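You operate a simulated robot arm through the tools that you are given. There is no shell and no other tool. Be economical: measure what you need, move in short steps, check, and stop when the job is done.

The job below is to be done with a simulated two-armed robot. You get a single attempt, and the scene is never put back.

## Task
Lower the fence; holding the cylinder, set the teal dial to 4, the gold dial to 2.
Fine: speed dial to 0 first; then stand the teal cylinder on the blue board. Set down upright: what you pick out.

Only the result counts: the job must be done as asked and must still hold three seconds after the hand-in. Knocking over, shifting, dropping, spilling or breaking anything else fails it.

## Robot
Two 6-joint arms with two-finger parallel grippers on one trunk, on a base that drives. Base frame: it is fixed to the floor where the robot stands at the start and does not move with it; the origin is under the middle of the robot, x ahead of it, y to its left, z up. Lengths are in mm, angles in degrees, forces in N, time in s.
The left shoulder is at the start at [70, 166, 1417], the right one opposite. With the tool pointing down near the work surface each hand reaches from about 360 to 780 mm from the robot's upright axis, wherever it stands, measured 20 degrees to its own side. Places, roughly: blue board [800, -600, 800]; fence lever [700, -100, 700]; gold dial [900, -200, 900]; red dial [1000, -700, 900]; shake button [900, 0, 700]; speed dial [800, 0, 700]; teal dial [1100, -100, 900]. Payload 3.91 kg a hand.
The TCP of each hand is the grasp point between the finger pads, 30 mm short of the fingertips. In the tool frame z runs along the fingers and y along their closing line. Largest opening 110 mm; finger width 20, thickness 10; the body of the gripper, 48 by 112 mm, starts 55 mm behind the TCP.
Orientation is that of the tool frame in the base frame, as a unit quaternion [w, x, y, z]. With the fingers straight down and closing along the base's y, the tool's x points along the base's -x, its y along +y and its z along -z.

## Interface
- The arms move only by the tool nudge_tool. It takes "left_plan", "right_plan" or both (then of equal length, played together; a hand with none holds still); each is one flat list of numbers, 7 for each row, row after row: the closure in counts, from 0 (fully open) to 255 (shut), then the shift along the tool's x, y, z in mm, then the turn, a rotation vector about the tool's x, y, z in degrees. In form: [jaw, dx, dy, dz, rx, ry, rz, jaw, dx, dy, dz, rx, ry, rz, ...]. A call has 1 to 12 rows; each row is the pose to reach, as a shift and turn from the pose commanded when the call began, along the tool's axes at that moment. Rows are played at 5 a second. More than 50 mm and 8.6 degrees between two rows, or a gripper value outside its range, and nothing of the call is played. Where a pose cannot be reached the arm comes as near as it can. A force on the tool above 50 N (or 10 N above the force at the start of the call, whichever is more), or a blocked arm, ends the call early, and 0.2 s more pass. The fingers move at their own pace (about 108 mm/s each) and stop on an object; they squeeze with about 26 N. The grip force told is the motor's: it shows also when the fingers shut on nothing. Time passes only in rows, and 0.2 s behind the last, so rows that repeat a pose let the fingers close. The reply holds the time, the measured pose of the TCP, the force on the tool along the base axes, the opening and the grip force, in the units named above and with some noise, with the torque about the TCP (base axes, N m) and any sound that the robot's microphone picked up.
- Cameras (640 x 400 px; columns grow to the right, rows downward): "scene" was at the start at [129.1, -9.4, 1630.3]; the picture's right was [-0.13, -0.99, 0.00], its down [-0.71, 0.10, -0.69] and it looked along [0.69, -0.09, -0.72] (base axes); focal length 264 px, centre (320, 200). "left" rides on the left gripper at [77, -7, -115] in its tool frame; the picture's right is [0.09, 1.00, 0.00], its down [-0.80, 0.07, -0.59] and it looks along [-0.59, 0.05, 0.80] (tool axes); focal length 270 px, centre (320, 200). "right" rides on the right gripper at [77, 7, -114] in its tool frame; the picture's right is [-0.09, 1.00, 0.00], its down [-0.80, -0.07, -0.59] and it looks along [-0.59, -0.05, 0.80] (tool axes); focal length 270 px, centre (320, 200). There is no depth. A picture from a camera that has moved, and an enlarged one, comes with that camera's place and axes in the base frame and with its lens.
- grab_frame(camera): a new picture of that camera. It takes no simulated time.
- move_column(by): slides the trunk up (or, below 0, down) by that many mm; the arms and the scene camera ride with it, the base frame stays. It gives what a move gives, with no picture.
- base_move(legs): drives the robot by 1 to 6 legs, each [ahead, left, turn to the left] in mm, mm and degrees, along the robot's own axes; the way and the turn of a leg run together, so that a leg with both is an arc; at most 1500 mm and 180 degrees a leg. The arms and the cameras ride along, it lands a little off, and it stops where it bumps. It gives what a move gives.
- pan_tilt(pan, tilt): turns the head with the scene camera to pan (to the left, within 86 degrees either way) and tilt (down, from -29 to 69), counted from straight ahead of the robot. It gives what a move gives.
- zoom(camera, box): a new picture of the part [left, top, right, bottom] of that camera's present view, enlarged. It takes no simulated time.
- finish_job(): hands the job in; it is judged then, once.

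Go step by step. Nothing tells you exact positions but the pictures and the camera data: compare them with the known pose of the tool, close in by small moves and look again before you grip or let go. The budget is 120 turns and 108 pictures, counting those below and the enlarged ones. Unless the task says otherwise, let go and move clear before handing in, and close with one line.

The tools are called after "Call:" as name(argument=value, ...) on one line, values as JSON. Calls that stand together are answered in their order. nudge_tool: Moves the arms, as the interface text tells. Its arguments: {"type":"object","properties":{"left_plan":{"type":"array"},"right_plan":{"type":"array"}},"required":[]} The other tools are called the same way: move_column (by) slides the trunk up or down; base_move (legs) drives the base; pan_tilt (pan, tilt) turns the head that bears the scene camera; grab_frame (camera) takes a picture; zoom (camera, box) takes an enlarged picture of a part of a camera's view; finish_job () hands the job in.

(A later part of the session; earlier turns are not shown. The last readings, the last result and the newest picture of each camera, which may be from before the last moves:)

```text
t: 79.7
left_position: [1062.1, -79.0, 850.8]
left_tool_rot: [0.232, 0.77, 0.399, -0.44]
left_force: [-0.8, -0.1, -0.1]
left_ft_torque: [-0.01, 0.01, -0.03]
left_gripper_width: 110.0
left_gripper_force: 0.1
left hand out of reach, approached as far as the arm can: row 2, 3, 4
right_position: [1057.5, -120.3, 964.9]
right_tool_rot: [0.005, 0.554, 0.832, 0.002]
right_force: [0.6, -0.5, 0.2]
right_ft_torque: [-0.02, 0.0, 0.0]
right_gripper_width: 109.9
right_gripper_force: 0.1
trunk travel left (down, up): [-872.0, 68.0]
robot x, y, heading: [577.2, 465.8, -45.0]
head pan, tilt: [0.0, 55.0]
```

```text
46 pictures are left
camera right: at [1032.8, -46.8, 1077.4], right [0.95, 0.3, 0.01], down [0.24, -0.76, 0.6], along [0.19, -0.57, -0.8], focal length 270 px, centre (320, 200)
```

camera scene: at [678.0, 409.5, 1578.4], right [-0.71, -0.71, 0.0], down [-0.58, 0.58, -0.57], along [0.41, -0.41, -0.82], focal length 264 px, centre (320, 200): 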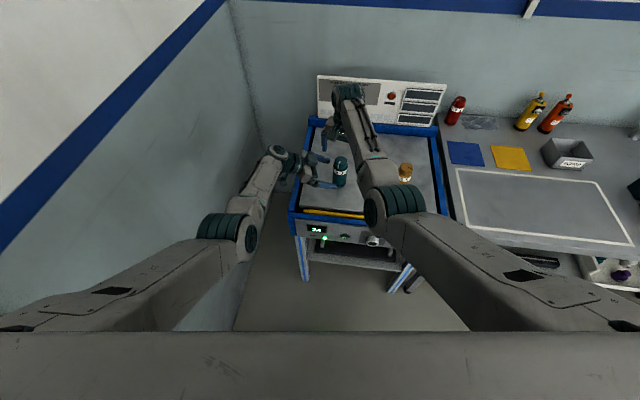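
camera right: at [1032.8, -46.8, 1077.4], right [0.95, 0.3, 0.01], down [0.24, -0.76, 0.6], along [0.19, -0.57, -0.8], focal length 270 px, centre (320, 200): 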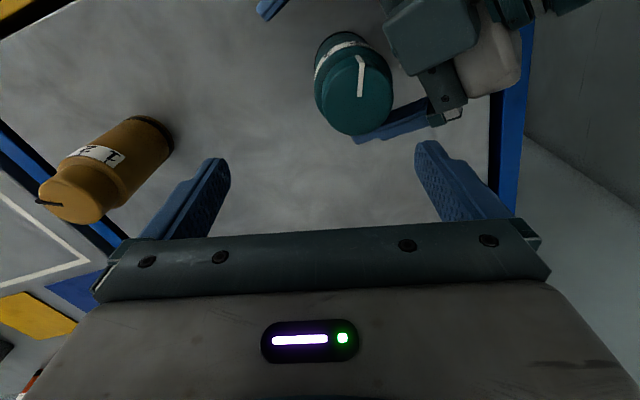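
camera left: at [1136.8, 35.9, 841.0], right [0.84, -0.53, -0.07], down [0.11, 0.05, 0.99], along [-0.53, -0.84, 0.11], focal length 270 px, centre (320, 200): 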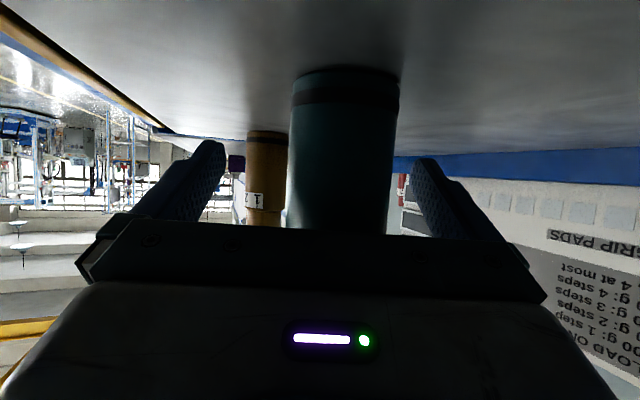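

Teal is about 12 mm off-centre between the left fingers, along the robot's forward direction; nudging the base ahead.

Call:
base_move(legs=[[13, 0, 0]])

Call:
grab_frame(camera="left")

```text
t: 80.5
left_position: [1070.6, -87.0, 853.1]
left_tool_rot: [0.234, 0.77, 0.399, -0.439]
left_force: [-0.4, 0.5, -0.5]
left_ft_torque: [0.04, -0.05, 0.02]
left_gripper_width: 110.0
left_gripper_force: 0.1
right_position: [1064.5, -125.3, 966.9]
right_tool_rot: [0.007, 0.556, 0.831, 0.0]
right_force: [-0.3, -0.6, -0.2]
right_ft_torque: [-0.02, -0.02, 0.02]
right_gripper_width: 110.0
right_gripper_force: 0.0
trunk travel left (down, up): [-872.0, 68.0]
robot x, y, heading: [584.2, 454.7, -45.1]
head pan, tilt: [0.0, 55.0]
```

```text
45 pictures are left
camera left: at [1144.3, 29.0, 843.6], right [0.84, -0.54, -0.07], down [0.11, 0.06, 0.99], along [-0.53, -0.84, 0.11], focal length 270 px, centre (320, 200)
```

left: 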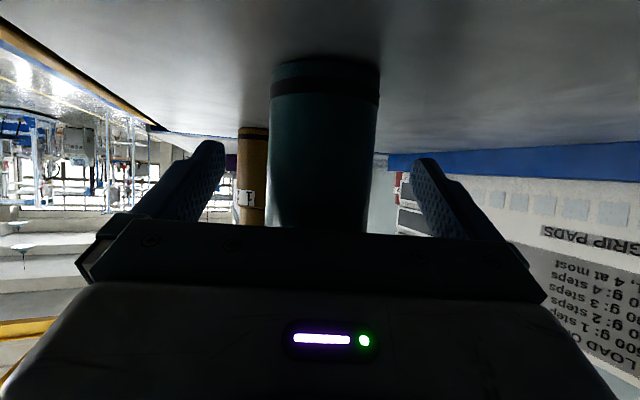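

Centred. Closing the left hand on the body.

Call:
nudge_tool(left_plan=[120, 0, 0, 0, 0, 0, 0, 255, 0, 0, 0, 0, 0, 0, 255, 0, 0, 0, 0, 0, 0, 255, 0, 0, 0, 0, 0, 0])

Call:
zoom(camera="right", box=[200, 0, 520, 200])

```text
t: 81.5
left_position: [1071.2, -88.8, 849.9]
left_tool_rot: [0.232, 0.77, 0.4, -0.44]
left_force: [-0.8, 0.1, -0.4]
left_ft_torque: [-0.02, 0.04, -0.03]
left_gripper_width: 51.6
left_gripper_force: 25.9
right_position: [1066.5, -129.8, 964.4]
right_tool_rot: [0.005, 0.556, 0.831, 0.002]
right_force: [-0.9, -0.4, -0.5]
right_ft_torque: [-0.02, 0.01, 0.04]
right_gripper_width: 109.8
right_gripper_force: 0.0
trunk travel left (down, up): [-872.0, 68.0]
robot x, y, heading: [587.0, 453.8, -44.7]
head pan, tilt: [0.0, 55.0]
```

```text
2.00 times, centred on (360, 100) of right
camera zoom: at [1042.6, -56.0, 1077.0], right [0.95, 0.3, 0.01], down [0.24, -0.76, 0.6], along [0.19, -0.57, -0.8], focal length 541 px, centre (240, 400)
```

zoom: 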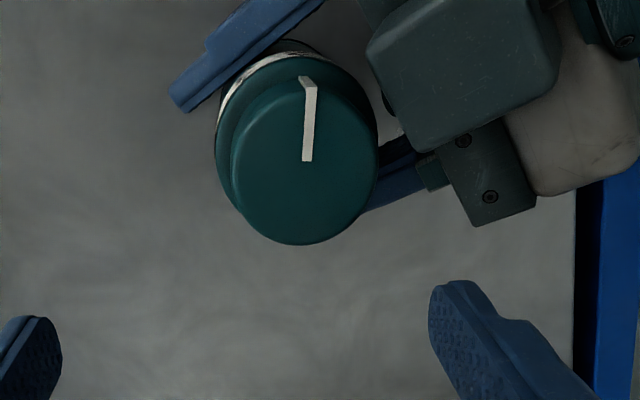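

Teal is held. The cap centre is at (1073,-87); moving the right hand over it with jaws partly closed.

Call:
nudge_tool(right_plan=[120, 19, 11, 0, 0, 0, 0, 120, 37, 22, 0, 0, 0, 0, 120, 37, 22, 0, 0, 0, 0, 120, 37, 22, 0, 0, 0, 0])

Call:
grab_frame(camera="right")

```text
t: 82.5
left_position: [1072.1, -89.4, 850.6]
left_tool_rot: [0.232, 0.77, 0.4, -0.44]
left_force: [-0.4, 0.2, -1.1]
left_ft_torque: [0.0, 0.01, 0.0]
left_gripper_width: 51.6
left_gripper_force: 26.3
right_position: [1073.1, -87.5, 963.1]
right_tool_rot: [0.005, 0.556, 0.831, 0.0]
right_force: [-0.6, -0.2, -0.1]
right_ft_torque: [-0.01, -0.01, -0.01]
right_gripper_width: 58.2
right_gripper_force: 0.1
trunk travel left (down, up): [-872.0, 68.0]
robot x, y, heading: [587.2, 454.0, -45.0]
head pan, tilt: [0.0, 55.0]
```

```text
43 pictures are left
camera right: at [1048.4, -14.9, 1076.9], right [0.95, 0.3, 0.01], down [0.24, -0.76, 0.6], along [0.19, -0.57, -0.8], focal length 270 px, centre (320, 200)
```

right: 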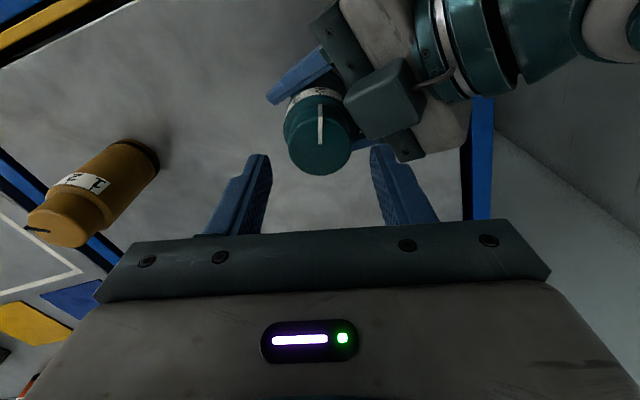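

Call:
zoom(camera="right", box=[260, 70, 400, 190])

Call:
zoom(camera="scene", box=[290, 80, 430, 200])

```text
3.33 times, centred on (330, 130) of right
camera zoom: at [1048.4, -14.9, 1076.9], right [0.95, 0.3, 0.01], down [0.24, -0.76, 0.6], along [0.19, -0.57, -0.8], focal length 901 px, centre (287, 433)
```

zoom: 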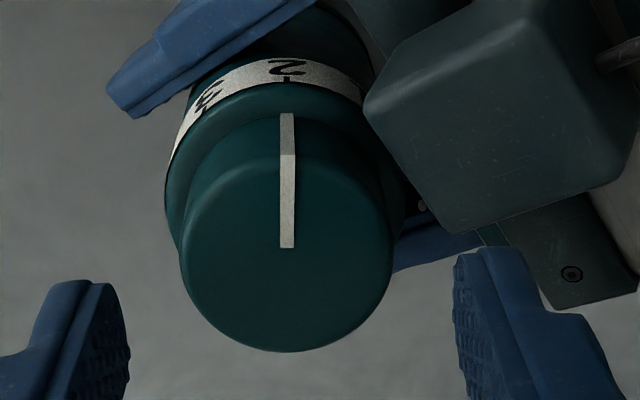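

```text
3.33 times, centred on (360, 140) of scene
camera zoom: at [671.8, 369.4, 1578.3], right [-0.71, -0.71, 0.0], down [-0.58, 0.58, -0.57], along [0.4, -0.41, -0.82], focal length 880 px, centre (187, 400)
```

zoom: 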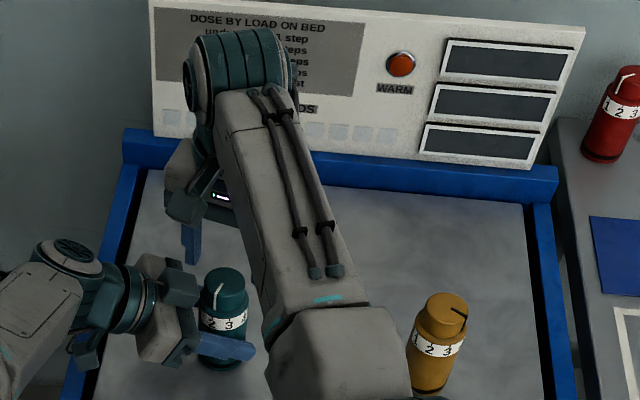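

The cap is centred under the right hand. I'll roll the right hand +93° first, so that its fingers stay clear of the left palm during the whole turn.

Call:
nudge_tool(right_plan=[120, 1, 0, 0, 0, 0, 8.5, 120, 1, 0, 0, 0, 0, 17, 120, 1, 0, 0, 0, 0, 25.5, 120, 1, 0, 0, 0, 0, 34, 120, 1, 0, 0, 0, 0, 42.5, 120, 1, 0, 0, 0, 0, 51, 120, 1, 0, 0, 0, 0, 59.5, 120, 1, 0, 0, 0, 0, 68, 120, 1, 0, 0, 0, 0, 76.5, 120, 1, 0, 0, 0, 0, 85, 120, 1, 0, 0, 0, 0, 93, 120, 1, 0, 0, 0, 0, 93])

Call:
grab_frame(camera="right")

```text
t: 85.1
left_position: [1072.4, -89.0, 850.2]
left_tool_rot: [0.232, 0.77, 0.399, -0.44]
left_force: [-0.4, 0.2, 0.1]
left_ft_torque: [0.03, 0.0, 0.02]
left_gripper_width: 51.5
left_gripper_force: 26.1
right_position: [1072.6, -84.7, 965.0]
right_tool_rot: [0.003, 0.986, 0.169, 0.004]
right_force: [0.3, -0.3, 0.4]
right_ft_torque: [0.01, 0.01, -0.01]
right_gripper_width: 58.3
right_gripper_force: 0.0
trunk travel left (down, up): [-872.0, 68.0]
robot x, y, heading: [584.0, 454.0, -45.3]
head pan, tilt: [0.0, 55.0]
```

```text
40 pictures are left
camera right: at [1146.1, -66.6, 1078.1], right [0.25, -0.97, 0.01], down [-0.78, -0.2, 0.59], along [-0.57, -0.15, -0.81], focal length 270 px, centre (320, 200)
```

right: 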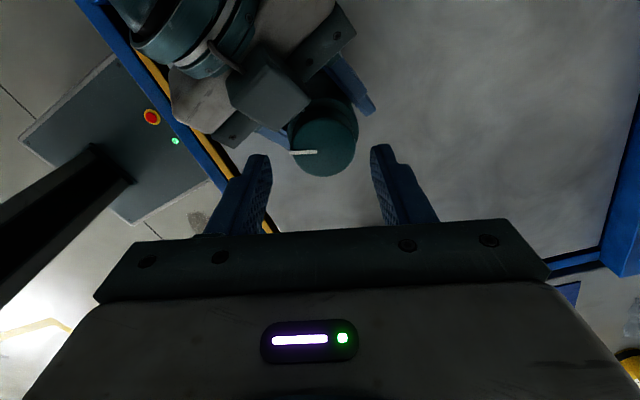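

Clear on all sides. Descending 37 mm onto the cap with a small centring correction, then closing.

Call:
nudge_tool(right_plan=[120, -1, -1.7, 12, 0, 0, 0, 120, -1, -1.7, 24, 0, 0, 0, 120, -1, -1.7, 36, 0, 0, 0, 120, -1, -1.7, 36, 0, 0, 0])

Call:
grab_frame(camera="right")

```text
t: 86.1
left_position: [1071.9, -89.1, 851.5]
left_tool_rot: [0.233, 0.769, 0.4, -0.441]
left_force: [-0.8, 1.0, 0.2]
left_ft_torque: [-0.01, 0.01, 0.02]
left_gripper_width: 51.3
left_gripper_force: 26.7
right_position: [1070.8, -83.1, 927.8]
right_tool_rot: [0.003, 0.986, 0.169, 0.005]
right_force: [0.7, -0.2, -0.5]
right_ft_torque: [-0.03, -0.02, 0.01]
right_gripper_width: 58.3
right_gripper_force: 0.1
trunk travel left (down, up): [-872.0, 68.0]
robot x, y, heading: [585.1, 454.5, -45.2]
head pan, tilt: [0.0, 55.0]
```

```text
39 pictures are left
camera right: at [1144.8, -65.2, 1041.7], right [0.25, -0.97, 0.01], down [-0.78, -0.2, 0.59], along [-0.57, -0.15, -0.81], focal length 270 px, centre (320, 200)
```

right: 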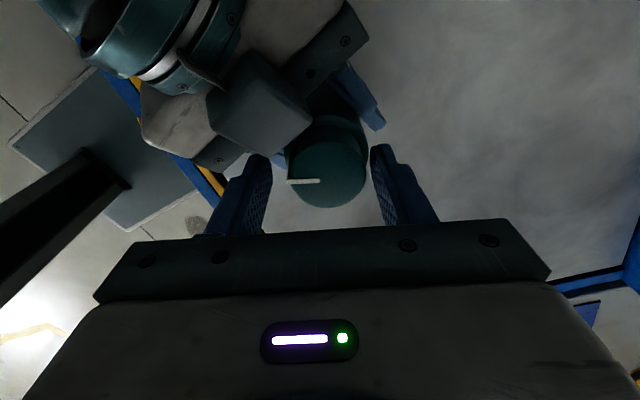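

Nearly centred; shifting 3 mm across and closing on the cap.

Call:
nudge_tool(right_plan=[120, 0, 3, 0, 0, 0, 0, 180, 0, 3, 0, 0, 0, 0, 255, 0, 3, 0, 0, 0, 0, 255, 0, 3, 0, 0, 0, 0])

Call:
zoom(camera="right", box=[220, 90, 420, 240])

```text
t: 87.1
left_position: [1072.3, -89.7, 849.5]
left_tool_rot: [0.231, 0.77, 0.399, -0.44]
left_force: [-3.1, 6.8, 1.4]
left_ft_torque: [-0.65, -0.17, 0.04]
left_gripper_width: 51.5
left_gripper_force: 26.0
right_position: [1072.4, -88.1, 927.9]
right_tool_rot: [0.004, 0.986, 0.169, 0.004]
right_force: [3.0, -7.9, -0.8]
right_ft_torque: [0.13, -0.1, 0.0]
right_gripper_width: 41.1
right_gripper_force: 26.2
trunk travel left (down, up): [-872.0, 68.0]
robot x, y, heading: [587.7, 457.5, -44.9]
head pan, tilt: [0.0, 55.0]
```

```text
2.67 times, centred on (320, 165) of right
camera zoom: at [1146.2, -68.8, 1041.7], right [0.25, -0.97, 0.01], down [-0.78, -0.2, 0.59], along [-0.57, -0.15, -0.81], focal length 721 px, centre (320, 293)
```

zoom: 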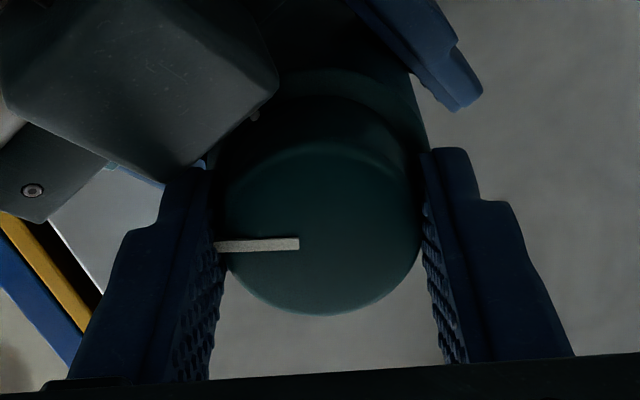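

Cap gripped at its diameter. Turning it counter-clockwise 84° toward 4.

Call:
nudge_tool(right_plan=[255, 0, 3, 0, 0, 0, -8.4, 255, 0, 3, 0, 0, 0, -16.8, 255, 0, 3, 0, 0, 0, -25.2, 255, 0, 3, 0, 0, 0, -33.6, 255, 0, 3, 0, 0, 0, -42, 255, 0, 3, 0, 0, 0, -50.4, 255, 0, 3, 0, 0, 0, -58.8, 255, 0, 3, 0, 0, 0, -67.2, 255, 0, 3, 0, 0, 0, -75.6, 255, 0, 3, 0, 0, 0, -84, 255, 0, 3, 0, 0, 0, -84])

Call:
zoom(camera="right", box=[220, 40, 420, 240])

Call:
zoom(camera="scene", box=[300, 120, 380, 200])

```text
t: 89.5
left_position: [1071.4, -90.0, 851.1]
left_tool_rot: [0.232, 0.77, 0.398, -0.441]
left_force: [-1.8, -3.5, 6.0]
left_ft_torque: [0.24, -0.31, 0.03]
left_gripper_width: 51.5
left_gripper_force: 25.8
right_position: [1070.8, -91.8, 927.6]
right_tool_rot: [0.006, 0.619, 0.786, 0.001]
right_force: [0.8, 4.1, -6.5]
right_ft_torque: [0.06, 0.19, -0.06]
right_gripper_width: 41.0
right_gripper_force: 25.9
trunk travel left (down, up): [-872.0, 68.0]
robot x, y, heading: [585.1, 456.3, -44.7]
head pan, tilt: [0.0, 55.0]
```

```text
2.00 times, centred on (320, 140) of right
camera zoom: at [1060.3, -15.2, 1040.4], right [0.99, 0.15, 0.01], down [0.11, -0.79, 0.6], along [0.1, -0.59, -0.8], focal length 541 px, centre (320, 320)
```

zoom: 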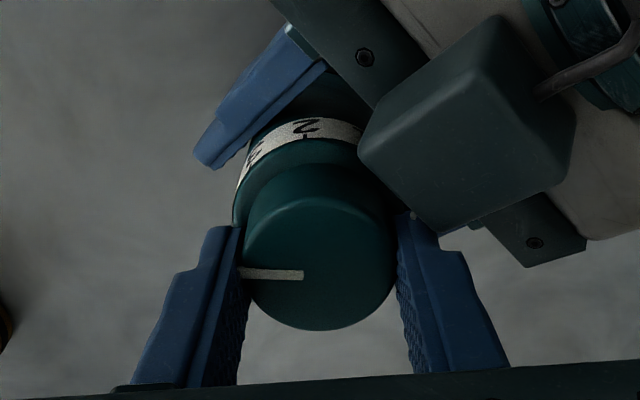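

```text
5.00 times, centred on (340, 160) of scene
camera zoom: at [671.7, 369.5, 1578.3], right [-0.71, -0.71, 0.0], down [-0.58, 0.58, -0.57], along [0.4, -0.41, -0.82], focal length 1320 px, centre (220, 400)
```

zoom: 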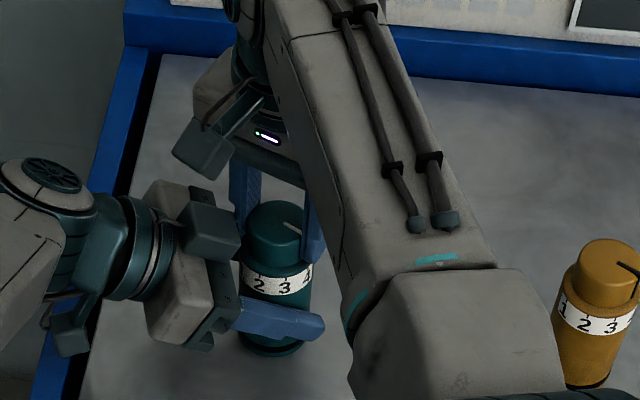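

The cap followed the hand while the body stayed still. Releasing the cap and lifting the right hand away for a look.

Call:
nudge_tool(right_plan=[130, 0, 0, 0, 0, 0, 0, 120, 0, 0, 0, 0, 0, 0, 120, 0, 0, -25, 0, 0, 0, 120, 0, 0, -50, 0, 0, 0, 120, -40, -20, -60, 0, 0, 0, 120, -80, -40, -60, 0, 0, 0, 120, -120, -60, -60, 0, 0, 0, 120, -120, -60, -60, 0, 0, 0])

Call:
zoom(camera="scene", box=[310, 135, 370, 195])

Call:
grab_frame(camera="right")

```text
t: 91.3
left_position: [1071.7, -89.0, 849.8]
left_tool_rot: [0.231, 0.77, 0.399, -0.44]
left_force: [-0.1, -0.9, 0.7]
left_ft_torque: [0.01, 0.0, -0.03]
left_gripper_width: 51.6
left_gripper_force: 26.1
right_position: [1041.3, -219.0, 988.6]
right_tool_rot: [0.005, 0.619, 0.786, 0.002]
right_force: [0.1, -0.7, -0.3]
right_ft_torque: [0.0, -0.03, 0.02]
right_gripper_width: 57.9
right_gripper_force: 0.0
trunk travel left (down, up): [-872.0, 68.0]
robot x, y, heading: [586.6, 459.0, -45.1]
head pan, tilt: [0.0, 55.0]
```

```text
6.67 times, centred on (340, 165) of scene
camera zoom: at [672.0, 369.8, 1578.3], right [-0.71, -0.71, 0.0], down [-0.58, 0.58, -0.57], along [0.4, -0.41, -0.82], focal length 1760 px, centre (187, 433)
```

zoom: 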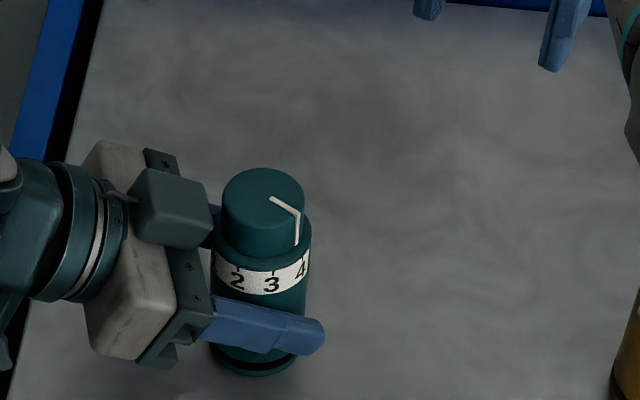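

```text
34 pictures are left
camera right: at [1028.5, -143.3, 1102.7], right [0.99, 0.15, 0.01], down [0.11, -0.79, 0.6], along [0.1, -0.59, -0.8], focal length 270 px, centre (320, 200)
```

right: 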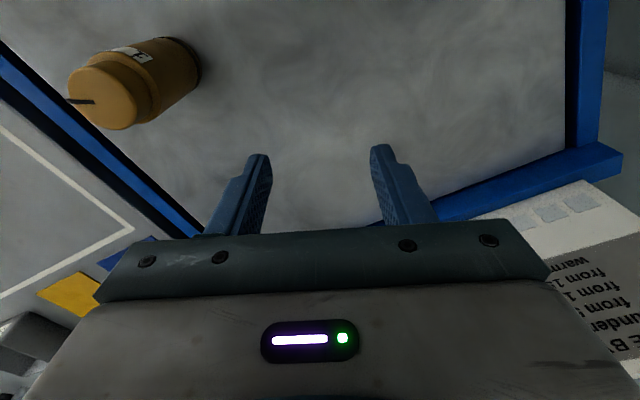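

Call:
zoom(camera="scene", box=[338, 155, 362, 181])

```text
15.38 times, centred on (350, 168) of scene
camera zoom: at [672.0, 369.8, 1578.3], right [-0.71, -0.71, 0.0], down [-0.58, 0.58, -0.57], along [0.4, -0.41, -0.82], focal length 4062 px, centre (-142, 692)
```

zoom: 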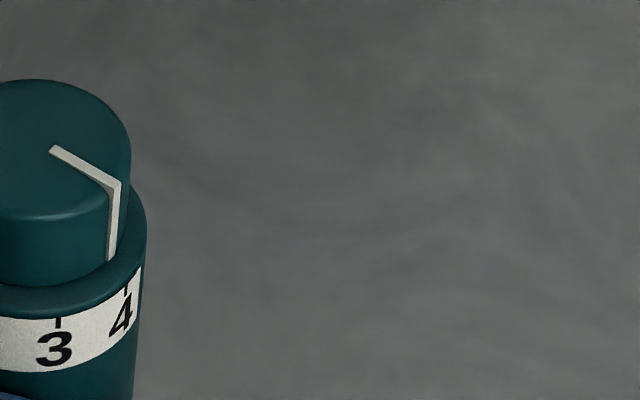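

The pointer looks close to 4 but perhaps a few degrees short. I'll bring the right camera round to look at the pointer and tick 4 squarely (this also pre-rolls the hand for the gold dial).

Call:
nudge_tool(right_plan=[120, 11, 2, 0, 0, 0, -7.8, 120, 22, 4, 1, 0, 0, -15.6, 120, 33, 6, 2, 0, 0, -23.5, 120, 45, 7.5, 3, 0, 0, -31.3, 120, 56, 9, 3, 0, 0, -39.1, 120, 67, 11, 4, 0, 0, -46.9, 120, 78, 13, 5, 0, 0, -54.7, 120, 89, 15, 6, 0, 0, -62.5, 120, 100, 17, 7, 0, 0, -70.4, 120, 112, 19, 8, 0, 0, -78.2, 120, 123, 20, 8, 0, 0, -86, 120, 123, 20, 8, 0, 0, -86])

Call:
zoom(camera="right", box=[250, 100, 410, 220])

```text
t: 93.9
left_position: [1071.4, -90.1, 850.4]
left_tool_rot: [0.232, 0.77, 0.399, -0.44]
left_force: [-0.2, -0.3, 0.1]
left_ft_torque: [0.0, 0.0, -0.03]
left_gripper_width: 51.5
left_gripper_force: 26.2
right_position: [1032.2, -96.7, 977.9]
right_tool_rot: [0.004, -0.084, 0.996, -0.003]
right_force: [0.1, -0.4, 0.4]
right_ft_torque: [0.0, 0.01, -0.03]
right_gripper_width: 58.5
right_gripper_force: 0.1
trunk travel left (down, up): [-872.0, 68.0]
robot x, y, heading: [588.8, 453.5, -45.1]
head pan, tilt: [0.0, 55.0]
```

```text
3.33 times, centred on (330, 160) of right
camera zoom: at [954.7, -103.3, 1091.3], right [-0.08, 1.0, 0.0], down [0.8, 0.07, 0.6], along [0.6, 0.04, -0.8], focal length 901 px, centre (287, 333)
```

zoom: 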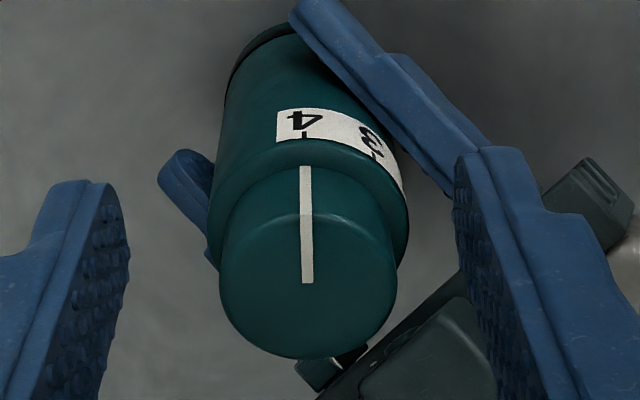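

Pointer and tick 4 line up exactly. Releasing teal with the left hand, backing it out along its axis and then up.

Call:
nudge_tool(left_plan=[0, 0, 0, 0, 0, 0, 0, 0, 0, 0, 0, 0, 0, 0, 0, 0, 0, 0, 0, 0, 0, 0, 0, 0, -35, 0, 0, 0, 0, 0, 0, -70, 0, 0, 0, 0, 0, 0, -105, 0, 0, 0, 0, 0, 0, -140, 0, 0, 0, 0, -30, 0, -157, 0, 0, 0, 0, -60, 0, -174, 0, 0, 0, 0, -86, 0, -190, 0, 0, 0, 0, -86, 0, -190, 0, 0, 0], right_plan=[120, 0, 0, 0, 0, 0, 0, 120, 0, 0, -10, 0, 0, 0, 120, 0, 0, -20, 0, 0, 0, 120, 0, 0, -25, 0, 0, 0, 120, 0, 0, -25, 0, 0, 0, 120, 0, 0, -25, 0, 0, 0, 120, 0, 0, -25, 0, 0, 0, 120, 0, 0, -25, 0, 0, 0, 120, 0, 0, -25, 0, 0, 0, 120, 0, 0, -25, 0, 0, 0, 120, 0, 0, -25, 0, 0, 0])

Call:
grab_frame(camera="scene")

```text
t: 96.3
left_position: [1139.1, 10.7, 1020.9]
left_tool_rot: [0.231, 0.77, 0.399, -0.44]
left_force: [-0.3, -0.7, 0.7]
left_ft_torque: [0.02, 0.01, 0.0]
left_gripper_width: 109.8
left_gripper_force: 0.1
right_position: [1032.3, -96.3, 1005.4]
right_tool_rot: [0.003, -0.084, 0.996, -0.002]
right_force: [-0.5, 1.5, -0.2]
right_ft_torque: [-0.02, -0.02, 0.03]
right_gripper_width: 58.5
right_gripper_force: 0.0
trunk travel left (down, up): [-872.0, 68.0]
robot x, y, heading: [585.9, 451.2, -45.0]
head pan, tilt: [0.0, 55.0]
```

```text
31 pictures are left
camera scene: at [671.2, 369.8, 1578.4], right [-0.71, -0.71, 0.0], down [-0.58, 0.58, -0.57], along [0.4, -0.41, -0.82], focal length 264 px, centre (320, 200)
```

scene: 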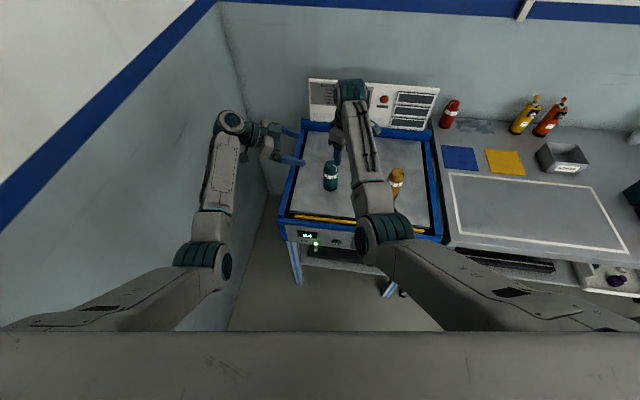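

Now driving so that the gold cylinder gets a similar relative place; both hands are above everything.

Call:
base_move(legs=[[-43, -229, 0]])

Call:
nudge_tool(left_plan=[0, 0, 0, 0, -6.5, 0, -3.7, 0, 0, 0, 0, -13, 0, -7.5, 0, 0, 0, 0, -13, 0, -7.5])

Call:
grab_frame(camera="scene")

```text
t: 98.0
left_position: [953.7, -116.1, 1020.4]
left_tool_rot: [0.233, 0.769, 0.4, -0.44]
left_force: [-0.6, 0.3, -0.5]
left_ft_torque: [0.02, 0.0, 0.0]
left_gripper_width: 110.1
left_gripper_force: 0.0
right_position: [845.1, -221.1, 1004.6]
right_tool_rot: [0.006, -0.085, 0.996, -0.003]
right_force: [0.5, 0.4, 0.3]
right_ft_torque: [0.0, 0.03, -0.03]
right_gripper_width: 58.2
right_gripper_force: 0.1
trunk travel left (down, up): [-872.0, 68.0]
robot x, y, heading: [395.7, 328.2, -44.9]
head pan, tilt: [0.0, 55.0]
```

```text
t: 98.8
left_position: [952.0, -117.1, 1021.3]
left_tool_rot: [0.29, 0.71, 0.498, -0.405]
left_force: [0.2, -0.5, -0.4]
left_ft_torque: [0.01, 0.0, 0.02]
left_gripper_width: 109.8
left_gripper_force: 0.0
right_position: [843.7, -223.5, 1005.0]
right_tool_rot: [0.005, -0.084, 0.996, -0.002]
right_force: [0.7, -1.2, 0.2]
right_ft_torque: [0.0, 0.0, 0.04]
right_gripper_width: 57.6
right_gripper_force: 0.0
trunk travel left (down, up): [-872.0, 68.0]
robot x, y, heading: [394.8, 328.9, -45.2]
head pan, tilt: [0.0, 55.0]
```

```text
30 pictures are left
camera scene: at [481.7, 240.3, 1578.4], right [-0.71, -0.71, 0.0], down [-0.58, 0.58, -0.57], along [0.41, -0.4, -0.82], focal length 264 px, centre (320, 200)
```

scene: 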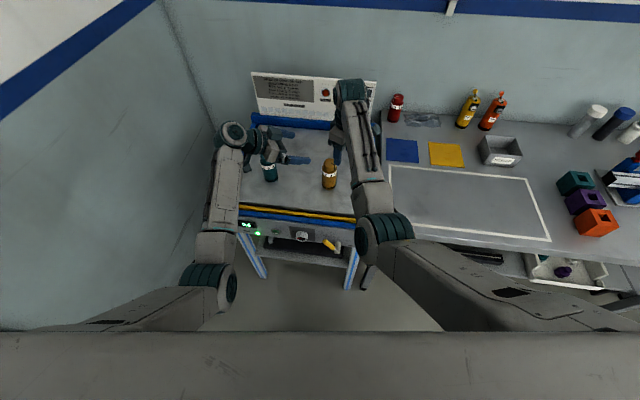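

Lowering the left hand to the gold pre-grasp.

Call:
nudge_tool(left_plan=[0, 30, -7.5, 16, 0, 0, 0, 0, 60, -15, 32, 0, 0, 0, 0, 90, -22.4, 47.8, 0, 0, 0, 0, 90, -22.4, 47.8, 0, 0, 0])

Call:
grab_frame(camera="left")

```text
t: 99.8
left_position: [933.0, -104.5, 918.0]
left_tool_rot: [0.289, 0.711, 0.496, -0.406]
left_force: [-0.2, 0.3, 1.8]
left_ft_torque: [-0.01, -0.03, 0.0]
left_gripper_width: 109.9
left_gripper_force: 0.0
right_position: [844.5, -223.3, 1006.0]
right_tool_rot: [0.005, -0.085, 0.996, -0.003]
right_force: [0.3, -1.4, -0.7]
right_ft_torque: [-0.01, -0.01, 0.04]
right_gripper_width: 58.7
right_gripper_force: 0.2
trunk travel left (down, up): [-872.0, 68.0]
robot x, y, heading: [394.4, 325.8, -45.2]
head pan, tilt: [0.0, 55.0]
```

```text
29 pictures are left
camera left: at [974.2, 26.8, 907.7], right [0.95, -0.3, -0.07], down [0.1, 0.08, 0.99], along [-0.29, -0.95, 0.11], focal length 270 px, centre (320, 200)
```

left: 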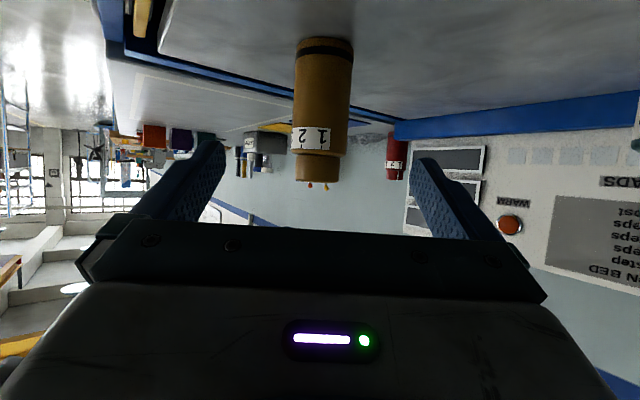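

Gold is well aligned. Advancing.

Call:
nudge_tool(left_plan=[0, 0, 0, 35, 0, 0, 0, 0, 0, 0.5, 70, 0, 0, 0, 0, 0, 1, 105, 0, 0, 0, 0, 0, 1, 139, 0, 0, 0, 0, 0, 1, 139, 0, 0, 0])

Call:
grab_frame(camera="left")

```text
t: 101.0
left_position: [893.7, -219.6, 849.6]
left_tool_rot: [0.289, 0.71, 0.497, -0.406]
left_force: [-0.9, -0.3, 0.1]
left_ft_torque: [0.0, -0.02, -0.01]
left_gripper_width: 109.9
left_gripper_force: 0.1
right_position: [842.8, -222.4, 1005.6]
right_tool_rot: [0.005, -0.085, 0.996, -0.002]
right_force: [0.4, -0.1, 0.0]
right_ft_torque: [-0.01, 0.0, 0.02]
right_gripper_width: 58.3
right_gripper_force: 0.1
trunk travel left (down, up): [-872.0, 68.0]
robot x, y, heading: [396.5, 326.0, -44.9]
head pan, tilt: [0.0, 55.0]
```

```text
28 pictures are left
camera left: at [934.2, -88.2, 839.0], right [0.95, -0.3, -0.07], down [0.1, 0.08, 0.99], along [-0.29, -0.95, 0.11], focal length 270 px, centre (320, 200)
```

left: 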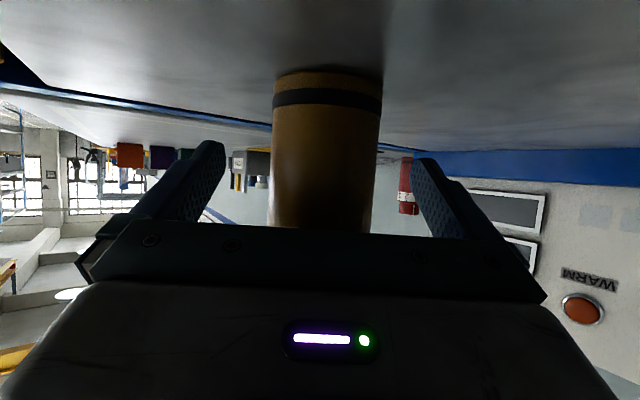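

Reached and centred. Gripping the gold body, then locating the cap with the right camera.

Call:
nudge_tool(left_plan=[120, 0, 0, 0, 0, 0, 0, 255, 0, 0, 0, 0, 0, 0, 255, 0, 0, 0, 0, 0, 0, 255, 0, 0, 0, 0, 0, 0])

Call:
zoom(camera="right", box=[230, 80, 430, 220])

```text
t: 102.0
left_position: [893.7, -220.0, 849.4]
left_tool_rot: [0.289, 0.711, 0.496, -0.406]
left_force: [0.4, -0.5, 0.5]
left_ft_torque: [0.01, 0.08, 0.0]
left_gripper_width: 51.4
left_gripper_force: 26.1
right_position: [844.3, -223.8, 1005.6]
right_tool_rot: [0.004, -0.085, 0.996, -0.002]
right_force: [-0.1, -0.3, 0.1]
right_ft_torque: [0.0, 0.03, 0.03]
right_gripper_width: 58.6
right_gripper_force: 0.0
trunk travel left (down, up): [-872.0, 68.0]
robot x, y, heading: [393.0, 324.5, -45.0]
head pan, tilt: [0.0, 55.0]
```

```text
2.86 times, centred on (330, 150) of right
camera zoom: at [766.2, -230.4, 1118.2], right [-0.08, 1.0, -0.01], down [0.8, 0.07, 0.6], along [0.6, 0.04, -0.8], focal length 772 px, centre (291, 343)
```

zoom: 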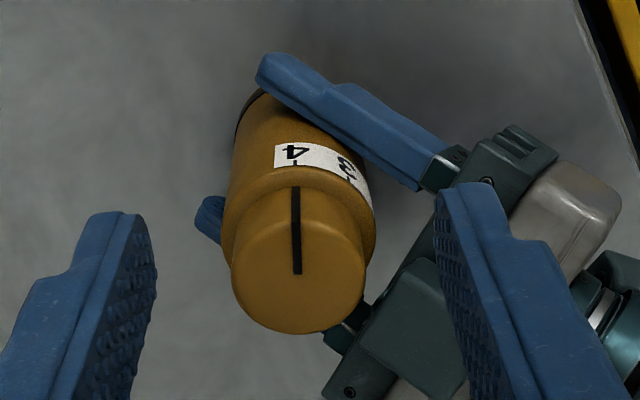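

Gold's pointer sits exactly on 4, cap centre (893,-220). Moving the right hand above it while rolling +77°, clear of the left palm for a clockwise turn.

Call:
nudge_tool(right_plan=[120, -8, -0.7, 0, 0, 0, 7.7, 120, -16, -1.5, 0, 0, 0, 15.4, 120, -24, -2.2, 0, 0, 0, 23.1, 120, -32, -3, 0, 0, 0, 30.8, 120, -40, -3.7, 0, 0, 0, 38.5, 120, -48.6, -4.5, 0, 0, 0, 46.2, 120, -48.6, -4.5, 10, 0, 0, 53.9, 120, -48.6, -4.5, 20, 0, 0, 61.6, 120, -48.6, -4.5, 30, 0, 0, 69.3, 120, -48.6, -4.5, 40, 0, 0, 77, 120, -48.6, -4.5, 40, 0, 0, 77])

Call:
zoom(camera="right", box=[230, 80, 430, 220])

```text
t: 104.4
left_position: [892.6, -220.1, 848.2]
left_tool_rot: [0.29, 0.71, 0.496, -0.407]
left_force: [0.5, -1.6, 0.5]
left_ft_torque: [0.04, 0.09, 0.02]
left_gripper_width: 51.5
left_gripper_force: 25.9
right_position: [892.6, -219.6, 964.5]
right_tool_rot: [0.005, 0.554, 0.832, 0.001]
right_force: [-0.2, -0.5, -0.5]
right_ft_torque: [0.03, 0.0, 0.04]
right_gripper_width: 58.0
right_gripper_force: 0.1
trunk travel left (down, up): [-872.0, 68.0]
robot x, y, heading: [395.5, 325.6, -44.7]
head pan, tilt: [0.0, 55.0]
```

```text
2.86 times, centred on (330, 150) of right
camera zoom: at [869.0, -146.6, 1077.5], right [0.95, 0.3, 0.01], down [0.24, -0.76, 0.6], along [0.19, -0.57, -0.8], focal length 772 px, centre (291, 343)
```

zoom: 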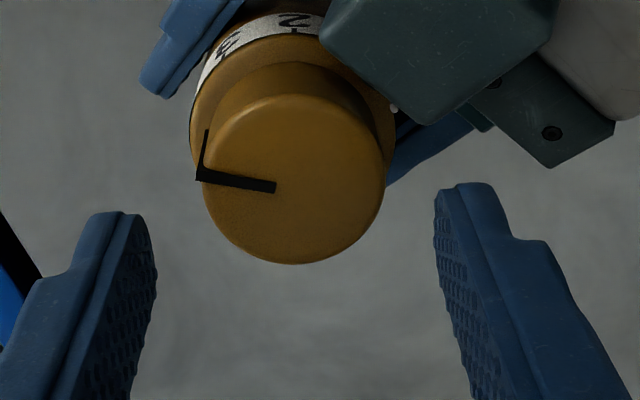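

Centred over the cap. Descending and gripping.

Call:
nudge_tool(right_plan=[120, 1, 1, 13, 0, 0, 0, 120, 1, 1, 26, 0, 0, 0, 120, 1, 1, 38, 0, 0, 0, 120, 1, 1, 38, 0, 0, 0, 180, 1, 1, 38, 0, 0, 0, 255, 1, 1, 38, 0, 0, 0, 255, 1, 1, 38, 0, 0, 0])

Call:
zoom(camera="right", box=[220, 90, 420, 240])

```text
t: 106.0
left_position: [891.9, -220.5, 849.4]
left_tool_rot: [0.289, 0.71, 0.496, -0.406]
left_force: [-3.6, 1.3, 3.3]
left_ft_torque: [0.01, -0.33, 0.08]
left_gripper_width: 51.5
left_gripper_force: 25.9
right_position: [894.0, -218.9, 926.9]
right_tool_rot: [0.006, 0.554, 0.832, 0.003]
right_force: [4.5, -1.8, 0.5]
right_ft_torque: [-0.11, 0.06, -0.07]
right_gripper_width: 40.8
right_gripper_force: 26.0
trunk travel left (down, up): [-872.0, 68.0]
robot x, y, heading: [401.1, 325.5, -44.8]
head pan, tilt: [0.0, 55.0]
```

```text
2.67 times, centred on (320, 165) of right
camera zoom: at [869.4, -146.0, 1040.7], right [0.95, 0.3, 0.01], down [0.24, -0.76, 0.6], along [0.19, -0.57, -0.8], focal length 721 px, centre (320, 293)
```

zoom: 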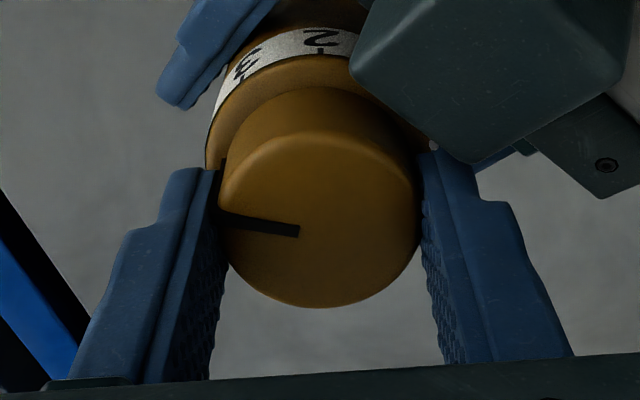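

Good grip. Turning the gold cap clockwise 84° to 2.

Call:
nudge_tool(right_plan=[255, 1, 1, 0, 0, 0, 8.4, 255, 0, 0, 0, 0, 0, 16.8, 255, 0, 0, 0, 0, 0, 25.2, 255, 0, 0, 0, 0, 0, 33.6, 255, 0, 0, 0, 0, 0, 42, 255, 0, 0, 0, 0, 0, 50.4, 255, 0, 0, 0, 0, 0, 58.8, 255, 0, 0, 0, 0, 0, 67.2, 255, 0, 0, 0, 0, 0, 75.6, 255, 0, 0, 0, 0, 0, 84, 255, 0, 0, 0, 0, 0, 84])

Call:
nudge_tool(right_plan=[130, 0, 0, 0, 0, 0, 0, 120, 0, 0, 0, 0, 0, 0, 120, 0, 0, -25, 0, 0, 0, 120, 0, 0, -50, 0, 0, 0, 120, 0, 0, -70, 0, 0, 0, 120, 0, 0, -70, 0, 0, 0])

Call:
zoom(camera="right", box=[220, 40, 420, 200])

```text
t: 108.4
left_position: [894.1, -219.4, 847.6]
left_tool_rot: [0.29, 0.71, 0.498, -0.405]
left_force: [23.2, -5.1, -6.0]
left_ft_torque: [0.09, 0.71, -0.08]
left_gripper_width: 51.6
left_gripper_force: 25.9
right_position: [894.8, -217.7, 928.7]
right_tool_rot: [0.003, 0.969, 0.247, 0.003]
right_force: [-21.2, 5.9, 8.8]
right_ft_torque: [0.22, 0.93, 0.08]
right_gripper_width: 40.8
right_gripper_force: 25.9
trunk travel left (down, up): [-872.0, 68.0]
robot x, y, heading: [397.9, 329.2, -45.1]
head pan, tilt: [0.0, 55.0]
```

```text
t: 109.8
left_position: [893.5, -219.5, 849.2]
left_tool_rot: [0.289, 0.71, 0.497, -0.406]
left_force: [-0.6, -0.5, 0.1]
left_ft_torque: [-0.07, 0.01, -0.03]
left_gripper_width: 51.7
left_gripper_force: 26.4
right_position: [894.9, -217.9, 998.9]
right_tool_rot: [0.004, 0.969, 0.248, 0.004]
right_force: [0.6, 0.0, -0.1]
right_ft_torque: [0.0, 0.01, 0.01]
right_gripper_width: 58.4
right_gripper_force: 0.0
trunk travel left (down, up): [-872.0, 68.0]
robot x, y, heading: [393.2, 327.1, -45.1]
head pan, tilt: [0.0, 55.0]
```

```text
2.50 times, centred on (320, 120) of right
camera zoom: at [964.1, -187.5, 1112.7], right [0.4, -0.92, 0.01], down [-0.74, -0.32, 0.59], along [-0.54, -0.24, -0.81], focal length 676 px, centre (320, 400)
```

zoom: 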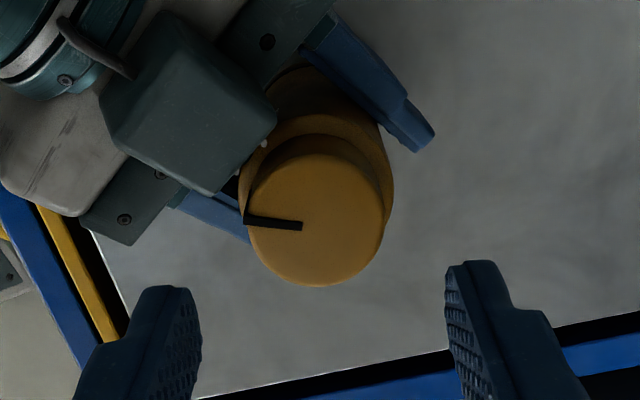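

Checking the gold pointer against its scale from the scene camera.

Call:
zoom(camera="scene", box=[305, 150, 355, 195])

```text
8.89 times, centred on (330, 172) of scene
camera zoom: at [482.0, 241.3, 1578.4], right [-0.71, -0.71, 0.0], down [-0.58, 0.58, -0.57], along [0.41, -0.41, -0.82], focal length 2347 px, centre (231, 444)
```

zoom: 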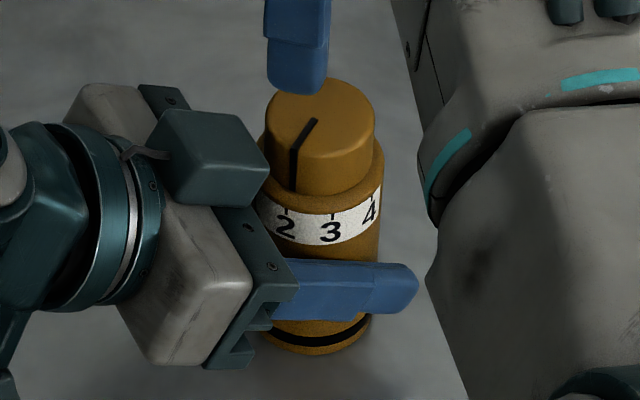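

Possibly a few degrees short of 2; taking a square close-up with the right camera.

Call:
nudge_tool(right_plan=[120, 0, -4, 0, 0, 0, -8, 120, 1, -8, 0, 0, 0, -16, 120, 2, -12, 0, 0, 0, -24, 120, 3, -16, 0, 0, 0, -32, 120, 4, -20, 0, 0, 0, -40, 120, 5, -25, 4, 0, 0, -48, 120, 5, -30, 7, 0, 0, -56, 120, 5.3, -34.7, 10, 0, 0, -64, 120, 5.3, -34.7, 14, 0, 0, -72, 120, 5.3, -34.7, 14, 0, 0, -80, 120, 5.3, -34.7, 14, 0, 0, -80])

Call:
zoom(camera="right", box=[250, 90, 410, 210])

```text
t: 112.2
left_position: [893.5, -219.3, 848.8]
left_tool_rot: [0.289, 0.711, 0.497, -0.406]
left_force: [0.1, 0.0, -0.7]
left_ft_torque: [-0.01, 0.03, -0.01]
left_gripper_width: 51.8
left_gripper_force: 26.0
right_position: [882.0, -186.6, 984.4]
right_tool_rot: [0.005, 0.582, 0.813, 0.001]
right_force: [-0.3, 0.0, 1.1]
right_ft_torque: [0.05, 0.02, -0.02]
right_gripper_width: 58.1
right_gripper_force: 0.0
trunk travel left (down, up): [-872.0, 68.0]
robot x, y, heading: [398.4, 328.7, -45.0]
head pan, tilt: [0.0, 55.0]
```

```text
3.33 times, centred on (330, 150) of right
camera zoom: at [862.4, -111.5, 1096.5], right [0.97, 0.24, 0.01], down [0.18, -0.78, 0.6], along [0.15, -0.58, -0.8], focal length 901 px, centre (287, 367)
```

zoom: 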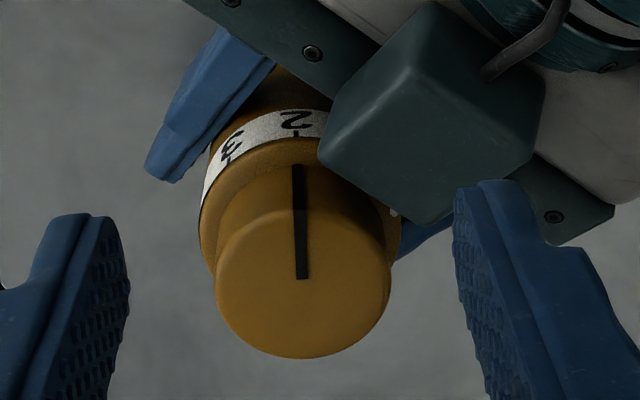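

Gold is aligned with 2. Releasing gold: right hand moves away first while the left opens and backs out.

Call:
nudge_tool(left_plan=[0, 0, 0, 0, 0, 0, 0, 0, 0, 0, 0, 0, 0, 0, 0, 0, 0, 0, 0, 0, 0, 0, 0, 0, -35, 0, 0, 0, 0, 0, 0, -70, 0, 0, 0, 0, 0, 0, -105, 0, 0, 0, 0, 0, 0, -140, 0, 0, 0, 0, -30, 0, -157, 0, 0, 0, 0, -60, 0, -174, 0, 0, 0, 0, -86, 0, -190, 0, 0, 0, 0, -86, 0, -190, 0, 0, 0], right_plan=[0, 0, 0, -20, 0, 0, 0, 0, -40, 0, -40, 0, 0, 0, 0, -80, 0, -50, 0, 0, 0, 0, -120, 0, -50, 0, 0, 0, 0, -150, 0, -50, 0, 0, 0, 0, -150, 0, -50, 0, 0, 0, 0, -150, 0, -50, 0, 0, 0, 0, -150, 0, -50, 0, 0, 0, 0, -150, 0, -50, 0, 0, 0, 0, -150, 0, -50, 0, 0, 0, 0, -150, 0, -50, 0, 0, 0])

Call:
grab_frame(camera="scene")

```text
t: 114.6
left_position: [932.8, -104.8, 1018.5]
left_tool_rot: [0.289, 0.71, 0.497, -0.407]
left_force: [-0.5, -0.4, 0.0]
left_ft_torque: [0.01, 0.03, -0.01]
left_gripper_width: 109.9
left_gripper_force: 0.1
right_position: [913.7, -303.5, 1035.9]
right_tool_rot: [0.005, 0.583, 0.813, 0.002]
right_force: [0.3, 0.2, 0.6]
right_ft_torque: [-0.03, -0.01, -0.01]
right_gripper_width: 110.2
right_gripper_force: 0.0
right hand out of reach, approached as far as the arm can: row 4, 5, 6, 7, 8, 9, 10, 11
trunk travel left (down, up): [-872.0, 68.0]
robot x, y, heading: [397.1, 327.6, -44.8]
head pan, tilt: [0.0, 55.0]
```

```text
21 pictures are left
camera scene: at [481.9, 241.3, 1578.4], right [-0.71, -0.71, 0.0], down [-0.58, 0.58, -0.57], along [0.41, -0.41, -0.82], focal length 264 px, centre (320, 200)
```

scene: 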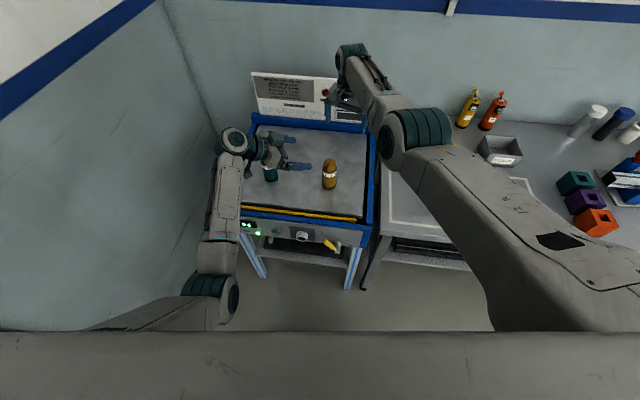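

Both dials are set. Next: pick teal with the right hand from above. Driving back toward teal with hands high.

Call:
base_move(legs=[[30, 283, 0]])

Call:
grab_frame(camera="right")

```text
t: 116.6
left_position: [1152.8, 72.7, 1019.0]
left_tool_rot: [0.29, 0.71, 0.498, -0.405]
left_force: [-0.1, 1.1, -0.4]
left_ft_torque: [-0.01, 0.01, -0.03]
left_gripper_width: 109.7
left_gripper_force: 0.0
right_position: [1133.1, -126.2, 1036.6]
right_tool_rot: [0.006, 0.581, 0.814, 0.002]
right_force: [0.0, 0.7, -0.1]
right_ft_torque: [-0.02, -0.04, 0.0]
right_gripper_width: 109.9
right_gripper_force: 0.0
trunk travel left (down, up): [-872.0, 68.0]
robot x, y, heading: [617.4, 504.8, -44.9]
head pan, tilt: [0.0, 55.0]
```

```text
20 pictures are left
camera right: at [1113.2, -50.8, 1149.6], right [0.97, 0.24, 0.01], down [0.19, -0.78, 0.6], along [0.15, -0.58, -0.8], focal length 270 px, centre (320, 200)
```

right: 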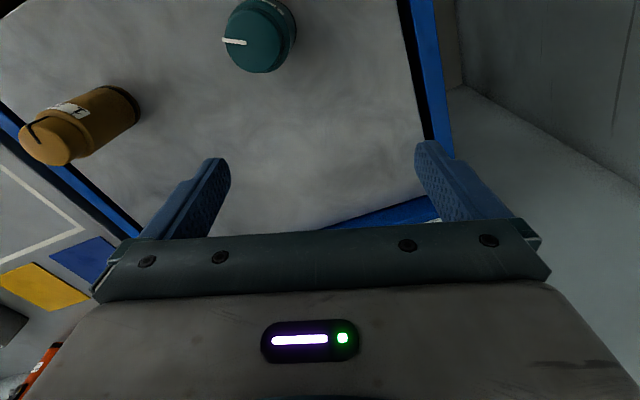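

Call:
nudge_tool(right_plan=[0, 28, -17, 10, 0, 0, 0, 0, 56, -35, 20, 0, 0, 0, 0, 84, -52, 40, 0, 0, 0, 0, 84, -52, 60, 0, 0, 0, 0, 84, -52, 60, 0, 0, 0])

Call:
grab_frame(camera="right")

```text
t: 117.8
left_position: [1154.2, 74.3, 1019.3]
left_tool_rot: [0.29, 0.709, 0.498, -0.406]
left_force: [0.7, 0.5, 1.0]
left_ft_torque: [0.0, -0.01, 0.0]
left_gripper_width: 110.1
left_gripper_force: 0.1
right_position: [1058.6, -62.5, 975.3]
right_tool_rot: [0.005, 0.582, 0.813, 0.002]
right_force: [0.9, 0.0, 0.1]
right_ft_torque: [0.01, 0.02, 0.02]
right_gripper_width: 109.8
right_gripper_force: 0.0
trunk travel left (down, up): [-872.0, 68.0]
robot x, y, heading: [615.7, 505.6, -44.6]
head pan, tilt: [0.0, 55.0]
```

```text
19 pictures are left
camera right: at [1039.4, 12.4, 1088.1], right [0.97, 0.24, 0.01], down [0.19, -0.78, 0.6], along [0.15, -0.58, -0.8], focal length 270 px, centre (320, 200)
```

right: 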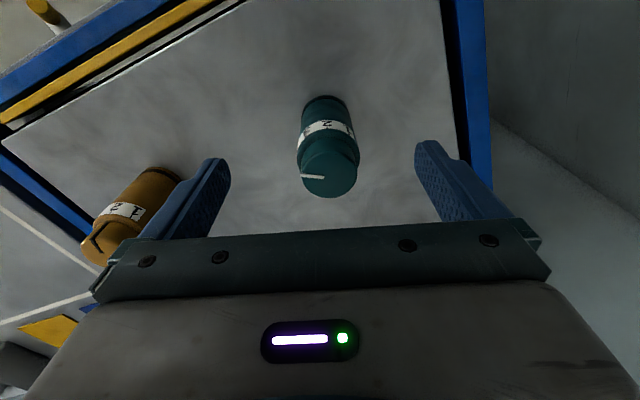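

Call:
nudge_tool(right_plan=[0, -27, 4.5, 0, 0, 0, 0, 0, -27, 4.5, 20, 0, 0, 0, 0, -27, 4.5, 40, 0, 0, 0, 0, -27, 4.5, 40, 0, 0, 0])

Call:
grab_frame(camera="right")

```text
t: 118.8
left_position: [1155.1, 74.9, 1018.6]
left_tool_rot: [0.289, 0.71, 0.497, -0.406]
left_force: [0.5, -0.4, 0.8]
left_ft_torque: [-0.03, 0.04, 0.01]
left_gripper_width: 109.8
left_gripper_force: 0.0
right_position: [1071.6, -84.9, 934.5]
right_tool_rot: [0.006, 0.582, 0.813, 0.002]
right_force: [0.7, -0.5, 0.0]
right_ft_torque: [0.0, -0.02, -0.02]
right_gripper_width: 109.7
right_gripper_force: 0.1
trunk travel left (down, up): [-872.0, 68.0]
robot x, y, heading: [615.8, 501.9, -44.8]
head pan, tilt: [0.0, 55.0]
```

```text
18 pictures are left
camera right: at [1052.4, -11.3, 1047.8], right [0.97, 0.24, 0.01], down [0.19, -0.78, 0.6], along [0.15, -0.58, -0.8], focal length 270 px, centre (320, 200)
```

right: 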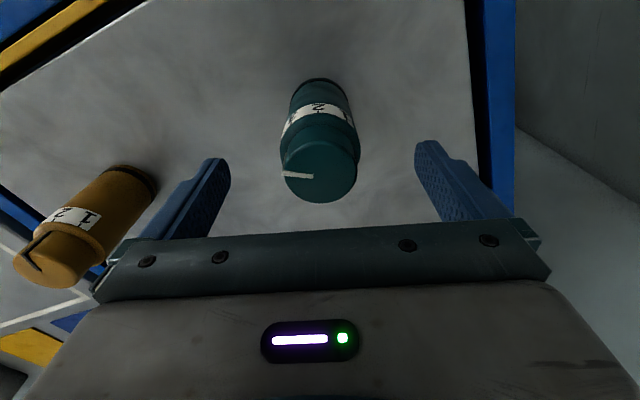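

Centred. Descending to body height and gripping.

Call:
nudge_tool(right_plan=[0, 0, 0, 22, 0, 0, 0, 0, 0, 0, 44, 0, 0, 0, 0, 0, 0, 64, 0, 0, 0, 0, 0, 0, 64, 0, 0, 0, 120, 0, 0, 64, 0, 0, 0, 255, 0, 0, 64, 0, 0, 0, 255, 0, 0, 64, 0, 0, 0, 255, 0, 0, 64, 0, 0, 0])

```text
t: 120.6
left_position: [1155.1, 74.6, 1018.6]
left_tool_rot: [0.291, 0.709, 0.499, -0.405]
left_force: [-0.7, 0.6, 0.5]
left_ft_torque: [0.0, -0.01, -0.02]
left_gripper_width: 110.2
left_gripper_force: 0.0
right_position: [1072.0, -87.3, 872.8]
right_tool_rot: [0.005, 0.582, 0.813, 0.001]
right_force: [-0.7, -0.6, 0.0]
right_ft_torque: [-0.05, 0.12, -0.02]
right_gripper_width: 52.0
right_gripper_force: 26.2
trunk travel left (down, up): [-872.0, 68.0]
robot x, y, heading: [613.7, 503.3, -44.7]
head pan, tilt: [0.0, 55.0]
```

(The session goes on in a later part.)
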